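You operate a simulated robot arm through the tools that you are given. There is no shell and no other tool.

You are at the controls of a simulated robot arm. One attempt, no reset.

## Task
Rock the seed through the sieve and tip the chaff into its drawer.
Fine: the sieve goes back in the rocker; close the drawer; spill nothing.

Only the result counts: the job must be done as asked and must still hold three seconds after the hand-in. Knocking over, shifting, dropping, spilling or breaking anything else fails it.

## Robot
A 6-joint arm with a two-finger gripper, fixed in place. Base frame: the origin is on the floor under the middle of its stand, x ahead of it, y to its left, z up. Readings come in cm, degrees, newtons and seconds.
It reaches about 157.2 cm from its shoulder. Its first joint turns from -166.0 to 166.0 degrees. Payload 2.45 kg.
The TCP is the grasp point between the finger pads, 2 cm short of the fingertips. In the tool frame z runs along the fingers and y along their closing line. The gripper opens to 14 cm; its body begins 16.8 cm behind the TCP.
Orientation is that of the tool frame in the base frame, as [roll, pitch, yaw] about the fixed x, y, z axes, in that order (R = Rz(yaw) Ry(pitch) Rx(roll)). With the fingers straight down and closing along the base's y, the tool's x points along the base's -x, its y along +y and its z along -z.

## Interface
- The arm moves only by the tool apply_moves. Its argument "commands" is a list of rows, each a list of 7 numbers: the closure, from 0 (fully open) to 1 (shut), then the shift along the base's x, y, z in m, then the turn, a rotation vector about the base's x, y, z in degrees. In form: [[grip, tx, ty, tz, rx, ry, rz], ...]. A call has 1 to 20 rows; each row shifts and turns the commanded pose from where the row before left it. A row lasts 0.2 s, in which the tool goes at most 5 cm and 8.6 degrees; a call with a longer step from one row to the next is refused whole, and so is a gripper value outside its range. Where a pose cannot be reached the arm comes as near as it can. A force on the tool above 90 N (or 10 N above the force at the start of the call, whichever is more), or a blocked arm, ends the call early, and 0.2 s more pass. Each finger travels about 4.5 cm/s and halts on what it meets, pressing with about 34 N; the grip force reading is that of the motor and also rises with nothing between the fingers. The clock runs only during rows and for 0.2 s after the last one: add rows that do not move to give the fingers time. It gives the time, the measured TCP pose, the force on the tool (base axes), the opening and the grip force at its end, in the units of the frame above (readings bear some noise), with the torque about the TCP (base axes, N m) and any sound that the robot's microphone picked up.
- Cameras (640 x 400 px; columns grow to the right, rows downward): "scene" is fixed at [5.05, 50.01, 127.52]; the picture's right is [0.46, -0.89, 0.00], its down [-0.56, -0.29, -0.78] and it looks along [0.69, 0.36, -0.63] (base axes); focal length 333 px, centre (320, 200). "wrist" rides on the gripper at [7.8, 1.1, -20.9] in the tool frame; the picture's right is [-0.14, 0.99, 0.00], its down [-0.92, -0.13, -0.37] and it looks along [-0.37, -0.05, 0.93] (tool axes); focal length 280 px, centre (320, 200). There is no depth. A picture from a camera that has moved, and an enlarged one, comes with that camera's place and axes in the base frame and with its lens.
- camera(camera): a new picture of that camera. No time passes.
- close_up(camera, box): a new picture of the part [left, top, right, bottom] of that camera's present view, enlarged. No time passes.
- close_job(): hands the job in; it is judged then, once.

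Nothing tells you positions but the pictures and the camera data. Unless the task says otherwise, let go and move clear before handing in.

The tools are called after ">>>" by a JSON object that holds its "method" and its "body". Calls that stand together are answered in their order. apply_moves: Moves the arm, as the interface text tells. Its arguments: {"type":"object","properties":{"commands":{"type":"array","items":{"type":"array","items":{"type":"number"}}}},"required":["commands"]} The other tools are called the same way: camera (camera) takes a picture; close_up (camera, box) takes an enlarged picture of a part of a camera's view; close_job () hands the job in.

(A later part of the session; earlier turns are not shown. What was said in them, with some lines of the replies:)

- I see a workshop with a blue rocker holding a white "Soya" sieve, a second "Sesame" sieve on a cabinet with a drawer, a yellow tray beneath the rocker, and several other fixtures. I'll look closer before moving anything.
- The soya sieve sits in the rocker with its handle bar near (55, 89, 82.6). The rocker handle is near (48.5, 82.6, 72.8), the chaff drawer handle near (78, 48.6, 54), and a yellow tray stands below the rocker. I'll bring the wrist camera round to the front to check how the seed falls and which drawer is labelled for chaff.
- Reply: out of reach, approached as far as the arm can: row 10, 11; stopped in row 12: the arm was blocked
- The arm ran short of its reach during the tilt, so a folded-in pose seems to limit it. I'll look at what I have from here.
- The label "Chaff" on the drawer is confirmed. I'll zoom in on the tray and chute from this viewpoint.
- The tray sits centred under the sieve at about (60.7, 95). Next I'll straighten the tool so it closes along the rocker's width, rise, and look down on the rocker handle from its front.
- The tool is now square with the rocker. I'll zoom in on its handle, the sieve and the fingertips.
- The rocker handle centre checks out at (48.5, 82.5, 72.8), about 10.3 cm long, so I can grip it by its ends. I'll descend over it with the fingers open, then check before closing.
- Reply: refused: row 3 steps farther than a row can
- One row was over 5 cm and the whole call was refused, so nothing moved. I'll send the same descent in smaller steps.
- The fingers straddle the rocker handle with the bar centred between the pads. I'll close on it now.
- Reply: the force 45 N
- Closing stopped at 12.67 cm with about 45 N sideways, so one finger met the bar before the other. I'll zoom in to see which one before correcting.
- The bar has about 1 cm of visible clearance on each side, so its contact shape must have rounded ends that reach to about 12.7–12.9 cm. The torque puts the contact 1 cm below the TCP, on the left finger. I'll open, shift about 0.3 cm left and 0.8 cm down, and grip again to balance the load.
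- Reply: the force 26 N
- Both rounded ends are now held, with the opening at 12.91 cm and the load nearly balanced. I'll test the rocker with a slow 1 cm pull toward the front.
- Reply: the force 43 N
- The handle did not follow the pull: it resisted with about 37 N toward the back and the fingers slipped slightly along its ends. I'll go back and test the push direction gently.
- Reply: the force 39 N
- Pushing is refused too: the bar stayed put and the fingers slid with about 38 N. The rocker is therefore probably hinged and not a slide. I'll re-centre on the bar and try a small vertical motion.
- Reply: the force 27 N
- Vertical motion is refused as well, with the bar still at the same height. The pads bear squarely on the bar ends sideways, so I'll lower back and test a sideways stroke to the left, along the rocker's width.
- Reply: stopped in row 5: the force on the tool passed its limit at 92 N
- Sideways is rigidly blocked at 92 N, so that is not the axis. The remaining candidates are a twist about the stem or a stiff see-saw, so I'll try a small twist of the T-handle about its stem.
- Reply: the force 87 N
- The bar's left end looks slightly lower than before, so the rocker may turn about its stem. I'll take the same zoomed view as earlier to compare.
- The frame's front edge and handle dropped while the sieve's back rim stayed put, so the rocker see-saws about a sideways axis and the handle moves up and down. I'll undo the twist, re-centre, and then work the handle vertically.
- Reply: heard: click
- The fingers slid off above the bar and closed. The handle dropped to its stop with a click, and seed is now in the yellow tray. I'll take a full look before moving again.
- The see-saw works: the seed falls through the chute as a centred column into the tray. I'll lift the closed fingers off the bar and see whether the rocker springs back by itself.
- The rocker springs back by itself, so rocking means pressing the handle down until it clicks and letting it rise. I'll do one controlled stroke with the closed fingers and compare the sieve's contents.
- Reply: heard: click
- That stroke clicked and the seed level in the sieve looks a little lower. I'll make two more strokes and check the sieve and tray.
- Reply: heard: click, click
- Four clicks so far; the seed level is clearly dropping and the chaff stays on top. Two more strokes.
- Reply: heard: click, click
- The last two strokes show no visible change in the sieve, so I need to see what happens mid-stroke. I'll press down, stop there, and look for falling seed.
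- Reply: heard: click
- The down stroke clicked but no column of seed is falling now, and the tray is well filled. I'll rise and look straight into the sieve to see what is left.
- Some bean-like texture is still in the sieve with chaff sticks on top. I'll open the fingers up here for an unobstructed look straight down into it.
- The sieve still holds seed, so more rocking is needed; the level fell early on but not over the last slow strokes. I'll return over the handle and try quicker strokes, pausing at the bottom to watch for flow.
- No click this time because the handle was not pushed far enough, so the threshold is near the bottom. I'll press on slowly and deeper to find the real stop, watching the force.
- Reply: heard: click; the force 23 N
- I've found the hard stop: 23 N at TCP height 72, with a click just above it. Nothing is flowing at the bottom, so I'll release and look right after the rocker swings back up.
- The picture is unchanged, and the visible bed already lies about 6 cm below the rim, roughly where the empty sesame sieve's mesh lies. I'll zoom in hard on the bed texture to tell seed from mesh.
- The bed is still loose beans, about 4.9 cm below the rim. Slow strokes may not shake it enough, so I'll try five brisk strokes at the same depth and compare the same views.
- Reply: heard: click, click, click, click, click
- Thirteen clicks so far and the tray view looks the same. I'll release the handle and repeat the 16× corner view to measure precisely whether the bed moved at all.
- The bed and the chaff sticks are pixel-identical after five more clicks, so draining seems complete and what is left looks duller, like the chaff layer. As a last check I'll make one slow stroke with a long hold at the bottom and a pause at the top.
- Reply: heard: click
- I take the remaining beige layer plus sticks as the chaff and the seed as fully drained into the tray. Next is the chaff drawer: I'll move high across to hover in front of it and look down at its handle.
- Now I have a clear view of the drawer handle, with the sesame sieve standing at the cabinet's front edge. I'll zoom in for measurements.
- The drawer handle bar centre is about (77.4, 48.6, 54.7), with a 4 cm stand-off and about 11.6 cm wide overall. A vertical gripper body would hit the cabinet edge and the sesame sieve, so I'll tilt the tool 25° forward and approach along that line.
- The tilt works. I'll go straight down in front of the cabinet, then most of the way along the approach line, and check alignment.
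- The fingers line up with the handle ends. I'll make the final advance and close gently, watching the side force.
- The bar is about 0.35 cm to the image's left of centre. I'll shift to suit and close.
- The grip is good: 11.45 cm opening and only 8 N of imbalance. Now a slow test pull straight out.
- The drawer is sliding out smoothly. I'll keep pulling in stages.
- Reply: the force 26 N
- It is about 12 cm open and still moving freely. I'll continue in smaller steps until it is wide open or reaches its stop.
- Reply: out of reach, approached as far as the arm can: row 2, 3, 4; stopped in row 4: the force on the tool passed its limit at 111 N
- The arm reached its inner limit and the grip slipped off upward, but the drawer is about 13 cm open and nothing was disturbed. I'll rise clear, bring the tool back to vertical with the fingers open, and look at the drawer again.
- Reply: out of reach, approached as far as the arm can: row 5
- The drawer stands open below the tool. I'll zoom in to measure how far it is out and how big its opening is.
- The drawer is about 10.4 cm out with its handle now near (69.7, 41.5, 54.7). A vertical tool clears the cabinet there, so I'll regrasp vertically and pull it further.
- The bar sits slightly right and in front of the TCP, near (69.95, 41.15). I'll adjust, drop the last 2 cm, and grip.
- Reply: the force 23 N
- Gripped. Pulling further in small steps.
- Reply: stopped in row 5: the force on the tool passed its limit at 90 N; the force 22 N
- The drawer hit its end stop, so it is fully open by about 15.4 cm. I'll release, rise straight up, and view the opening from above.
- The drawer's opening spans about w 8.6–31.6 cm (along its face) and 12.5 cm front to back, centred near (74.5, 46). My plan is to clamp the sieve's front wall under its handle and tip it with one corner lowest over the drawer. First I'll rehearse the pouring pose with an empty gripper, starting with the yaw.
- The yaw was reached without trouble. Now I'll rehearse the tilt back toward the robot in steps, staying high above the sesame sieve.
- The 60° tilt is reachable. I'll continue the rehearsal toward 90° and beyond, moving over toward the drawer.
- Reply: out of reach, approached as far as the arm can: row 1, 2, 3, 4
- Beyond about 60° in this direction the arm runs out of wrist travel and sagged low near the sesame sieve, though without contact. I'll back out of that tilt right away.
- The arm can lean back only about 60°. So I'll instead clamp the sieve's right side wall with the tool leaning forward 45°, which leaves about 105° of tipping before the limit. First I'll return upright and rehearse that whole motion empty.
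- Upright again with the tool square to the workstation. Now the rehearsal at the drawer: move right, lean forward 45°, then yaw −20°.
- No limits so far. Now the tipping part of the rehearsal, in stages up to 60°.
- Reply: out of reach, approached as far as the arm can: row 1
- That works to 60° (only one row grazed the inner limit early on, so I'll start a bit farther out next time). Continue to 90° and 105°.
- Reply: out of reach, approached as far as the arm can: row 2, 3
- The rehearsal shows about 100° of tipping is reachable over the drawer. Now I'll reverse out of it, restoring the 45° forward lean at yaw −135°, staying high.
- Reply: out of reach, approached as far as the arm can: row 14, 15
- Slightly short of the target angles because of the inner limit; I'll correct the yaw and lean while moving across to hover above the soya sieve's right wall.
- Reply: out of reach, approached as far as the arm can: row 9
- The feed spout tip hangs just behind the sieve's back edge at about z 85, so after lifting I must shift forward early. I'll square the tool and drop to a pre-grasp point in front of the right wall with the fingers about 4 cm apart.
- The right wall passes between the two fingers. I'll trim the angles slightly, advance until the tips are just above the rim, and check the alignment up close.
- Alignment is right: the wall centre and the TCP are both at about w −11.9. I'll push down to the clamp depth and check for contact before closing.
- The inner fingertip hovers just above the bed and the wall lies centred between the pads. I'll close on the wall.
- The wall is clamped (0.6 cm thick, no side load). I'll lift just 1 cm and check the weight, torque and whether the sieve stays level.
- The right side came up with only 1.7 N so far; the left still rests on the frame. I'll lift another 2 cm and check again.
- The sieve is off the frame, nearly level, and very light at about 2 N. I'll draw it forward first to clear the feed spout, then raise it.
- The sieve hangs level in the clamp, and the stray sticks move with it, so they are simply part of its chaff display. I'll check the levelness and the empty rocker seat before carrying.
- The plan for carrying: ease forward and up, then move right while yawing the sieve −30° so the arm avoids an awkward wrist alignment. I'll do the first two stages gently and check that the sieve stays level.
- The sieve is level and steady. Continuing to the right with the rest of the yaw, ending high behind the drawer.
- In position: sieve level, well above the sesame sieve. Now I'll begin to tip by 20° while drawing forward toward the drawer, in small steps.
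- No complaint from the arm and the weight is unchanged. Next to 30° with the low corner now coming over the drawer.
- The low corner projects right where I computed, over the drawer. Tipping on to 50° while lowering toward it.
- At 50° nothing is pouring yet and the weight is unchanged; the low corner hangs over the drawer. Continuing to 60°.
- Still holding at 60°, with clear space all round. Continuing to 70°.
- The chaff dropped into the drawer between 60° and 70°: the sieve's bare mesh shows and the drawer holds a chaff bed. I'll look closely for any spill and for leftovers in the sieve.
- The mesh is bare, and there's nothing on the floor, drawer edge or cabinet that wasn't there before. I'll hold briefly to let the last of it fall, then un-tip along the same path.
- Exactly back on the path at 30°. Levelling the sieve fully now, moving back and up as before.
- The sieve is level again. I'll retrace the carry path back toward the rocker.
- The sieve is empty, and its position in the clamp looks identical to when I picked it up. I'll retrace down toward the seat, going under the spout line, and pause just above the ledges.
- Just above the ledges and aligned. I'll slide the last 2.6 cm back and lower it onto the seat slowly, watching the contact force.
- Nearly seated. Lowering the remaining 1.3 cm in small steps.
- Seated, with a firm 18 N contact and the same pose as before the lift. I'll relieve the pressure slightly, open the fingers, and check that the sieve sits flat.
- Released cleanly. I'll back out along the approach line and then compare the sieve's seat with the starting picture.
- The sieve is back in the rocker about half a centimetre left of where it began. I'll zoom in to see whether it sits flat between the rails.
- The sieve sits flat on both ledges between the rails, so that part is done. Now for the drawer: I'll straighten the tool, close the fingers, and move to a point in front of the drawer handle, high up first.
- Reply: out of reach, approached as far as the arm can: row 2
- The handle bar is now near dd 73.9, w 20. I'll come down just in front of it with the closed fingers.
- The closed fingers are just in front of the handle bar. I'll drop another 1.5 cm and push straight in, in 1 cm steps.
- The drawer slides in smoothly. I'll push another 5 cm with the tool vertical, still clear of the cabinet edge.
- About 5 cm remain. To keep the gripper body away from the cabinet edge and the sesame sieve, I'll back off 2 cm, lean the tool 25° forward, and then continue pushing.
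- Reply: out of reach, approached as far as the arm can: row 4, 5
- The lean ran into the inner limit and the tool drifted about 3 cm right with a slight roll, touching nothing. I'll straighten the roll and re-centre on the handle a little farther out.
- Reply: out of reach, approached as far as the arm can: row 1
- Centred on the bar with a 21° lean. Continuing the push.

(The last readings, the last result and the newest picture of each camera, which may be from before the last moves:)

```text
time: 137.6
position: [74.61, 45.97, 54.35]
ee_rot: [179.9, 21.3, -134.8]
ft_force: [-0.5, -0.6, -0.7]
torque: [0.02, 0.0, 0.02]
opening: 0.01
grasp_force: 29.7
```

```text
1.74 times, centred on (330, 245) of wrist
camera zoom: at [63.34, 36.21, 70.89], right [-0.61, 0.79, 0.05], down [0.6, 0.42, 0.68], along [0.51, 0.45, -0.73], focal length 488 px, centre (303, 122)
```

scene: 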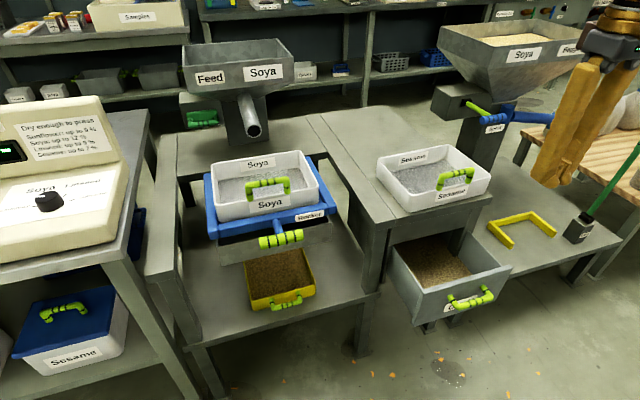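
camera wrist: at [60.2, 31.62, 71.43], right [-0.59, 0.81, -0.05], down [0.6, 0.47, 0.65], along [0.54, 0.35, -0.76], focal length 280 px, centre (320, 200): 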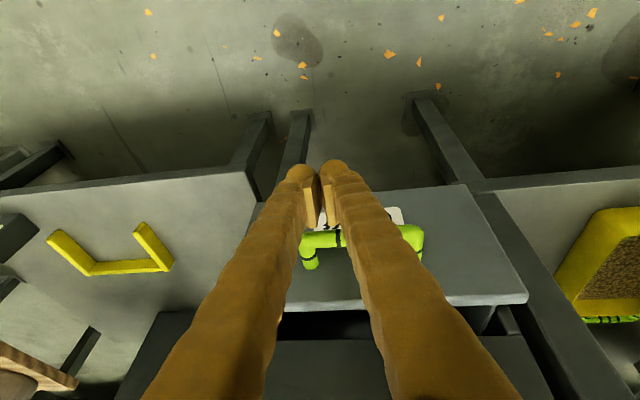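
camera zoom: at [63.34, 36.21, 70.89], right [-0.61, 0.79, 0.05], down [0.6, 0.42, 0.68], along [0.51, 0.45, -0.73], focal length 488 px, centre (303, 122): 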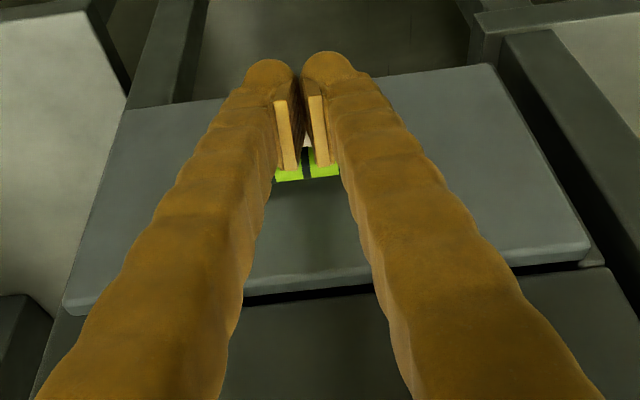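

The drawer front is almost where it started. I'll press on gently until it firmly stops.

>>> {"method": "apply_moves", "body": {"commands": [[1, 0.003, 0.003, 0, 0, 0, 0], [1, 0.003, 0.003, 0, 0, 0, 0], [1, 0, 0, 0, 0, 0, 0]]}}

>>> {"method": "close_up", "body": {"camera": "scene", "box": [360, 140, 560, 300]}}

```text
time: 138.4
position: [75.02, 46.46, 54.2]
ee_rot: [179.9, 21.2, -134.7]
ft_force: [-22.5, -26.3, 7.3]
torque: [0.01, -0.05, -0.14]
opening: 0.61
grasp_force: 29.8
```

```text
2.50 times, centred on (460, 220) of scene
camera zoom: at [5.05, 50.01, 127.52], right [0.46, -0.89, 0.0], down [-0.56, -0.29, -0.78], along [0.69, 0.36, -0.63], focal length 832 px, centre (-30, 150)
```

zoom: 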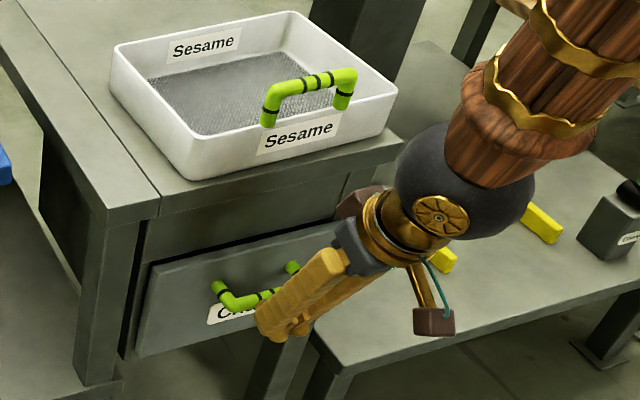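

The drawer is against its closed stop (35 N). I'll back off the handle, rise clear, and verify everything.

>>> {"method": "apply_moves", "body": {"commands": [[1, -0.007, -0.007, 0, 0, 0, 0], [1, -0.01, -0.01, 0.01, 0, 0, 0], [1, -0.005, -0.005, 0.03, 0, 0, 0], [1, 0, 0, 0.045, 0, 0, 0], [1, 0, 0, 0.045, 0, 0, 0], [1, 0, 0, 0.045, 0, 0, 0], [1, 0, 0, 0.045, 0, 0, 0], [1, 0, 0, 0.045, 0, 0, 0], [1, 0, 0, 0.045, -4, 4, 0], [1, 0, 0, 0.045, -4, 4, 0], [1, 0, 0, 0.045, -4, 4, 0], [1, 0, 0, 0, -3, 3, 0], [1, 0, 0, 0, 0, 0, 0]]}}

>>> {"method": "camera", "body": {"camera": "scene"}}

>>> {"method": "close_up", "body": {"camera": "scene", "box": [340, 130, 500, 290]}}

>>> {"method": "close_up", "body": {"camera": "scene", "box": [160, 130, 360, 330]}}

>>> {"method": "camera", "body": {"camera": "wrist"}}

```text
time: 141.2
position: [72.02, 41.81, 90.78]
ee_rot: [169.8, 6.8, -135.5]
ft_force: [-0.1, 0.0, 0.7]
torque: [-0.02, 0.0, -0.01]
opening: 0.0
grasp_force: 29.5
out of reach, approached as far as the arm can: row 9, 10, 11, 12
```

```text
taken
```

scene: 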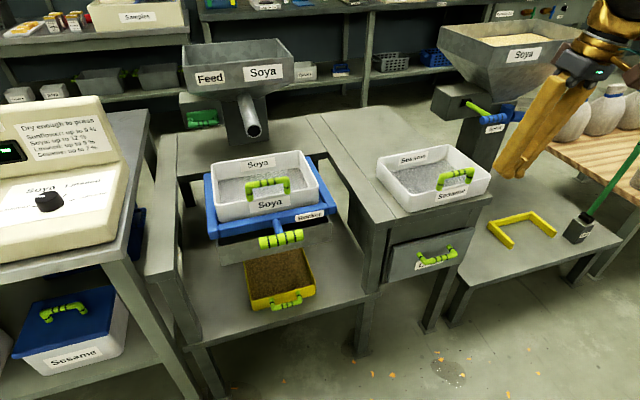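

```text
2.50 times, centred on (420, 210) of scene
camera zoom: at [5.05, 50.01, 127.52], right [0.46, -0.89, 0.0], down [-0.56, -0.29, -0.78], along [0.69, 0.36, -0.63], focal length 832 px, centre (70, 175)
```

zoom: 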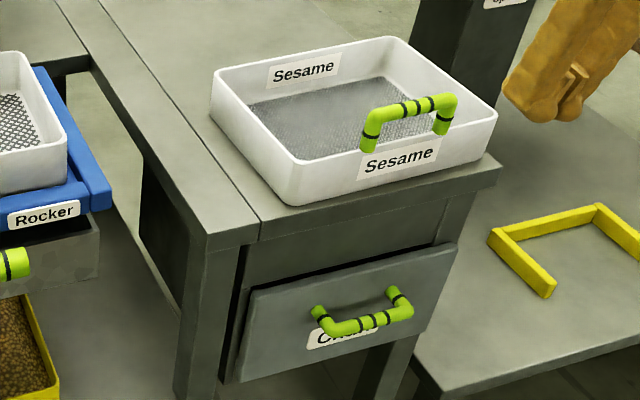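

```text
2.00 times, centred on (260, 230) of scene
camera zoom: at [5.05, 50.01, 127.52], right [0.46, -0.89, 0.0], down [-0.56, -0.29, -0.78], along [0.69, 0.36, -0.63], focal length 665 px, centre (440, 140)
```

zoom: 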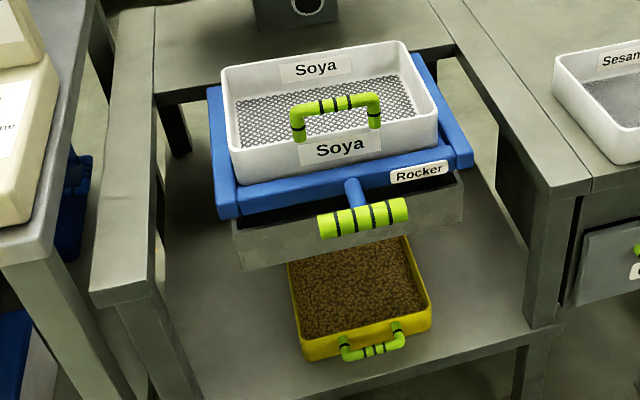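

```text
taken
camera wrist: at [66.57, 32.85, 110.43], right [-0.6, 0.78, 0.19], down [0.76, 0.48, 0.45], along [0.26, 0.41, -0.88], focal length 280 px, centre (320, 200)
```

wrist: 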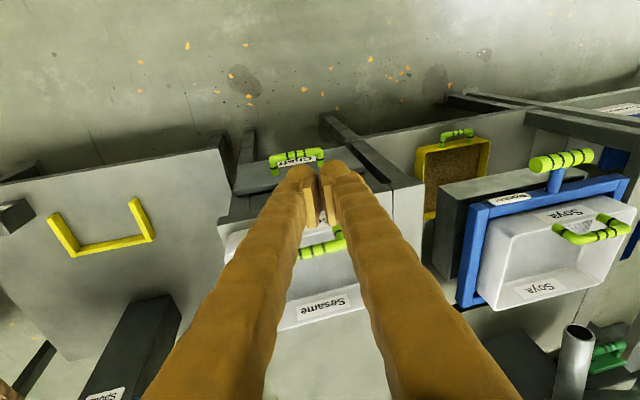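

The drawer is shut exactly as at the start, and the empty soya sieve sits flat in the rocker. The tray with the seed, the sesame sieve and everything else are where they were, with nothing spilled. I'll rise a little farther clear before handing in.

>>> {"method": "apply_moves", "body": {"commands": [[0.8, 0, 0, 0.03, 0, 0, 0], [0.8, 0, 0, 0.03, 0, 0, 0], [0.8, 0, 0, 0.02, 0, 0, 0], [0.8, 0, 0, 0, 0, 0, 0], [0.8, 0, 0, 0, 0, 0, 0], [0.8, 0, 0, 0, 0, 0, 0], [0.8, 0, 0, 0, 0, 0, 0]]}}

>>> {"method": "camera", "body": {"camera": "scene"}}

```text
time: 142.8
position: [71.32, 41.6, 97.29]
ee_rot: [169.0, 7.2, -135.4]
ft_force: [-0.4, -0.3, -0.2]
torque: [-0.01, 0.01, -0.02]
opening: 2.79
grasp_force: 0.0
out of reach, approached as far as the arm can: row 1, 2
```

```text
taken
```

scene: 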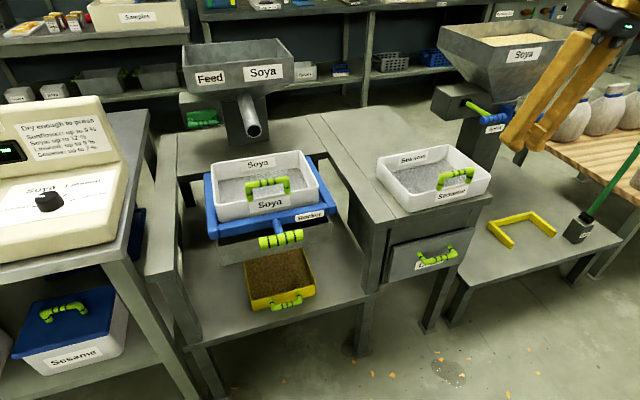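

The seed is in the yellow tray, the chaff is in its closed drawer, the empty soya sieve is back in the rocker, and the arm is clear and still. I'm handing the job in.

>>> {"method": "close_job", "body": {}}

```text
The job is handed in.
```

I've handed the job in: the seed is in the yellow tray, the chaff is in its closed drawer, and the empty soya sieve is back in the rocker. I saw nothing spilled or knocked over in the final pictures.

- **Rocking:** The rocker see-saws and springs back, so I pressed its handle down until it clicked, 14 times. The seed level fell over the first few strokes and then stopped changing.
- **Uncertainty:** I took the thin layer left in the sieve to be chaff, because ten more strokes didn't move it. I couldn't tell chaff from seed by sight. If some of that layer was seed, it's now in the drawer.
- **Chaff:** The sieve emptied into the open drawer at about 70° of tilt. Its mesh was bare afterwards.
- **Sieve:** It sits flat between the rocker's rails, about half a centimetre left of where it started.
- **Drawer:** I pushed it in until it stopped, and it looks the same as in the starting picture.

My first grip on the rocker handle slipped off, and so did one grip on the drawer handle. Neither disturbed anything.
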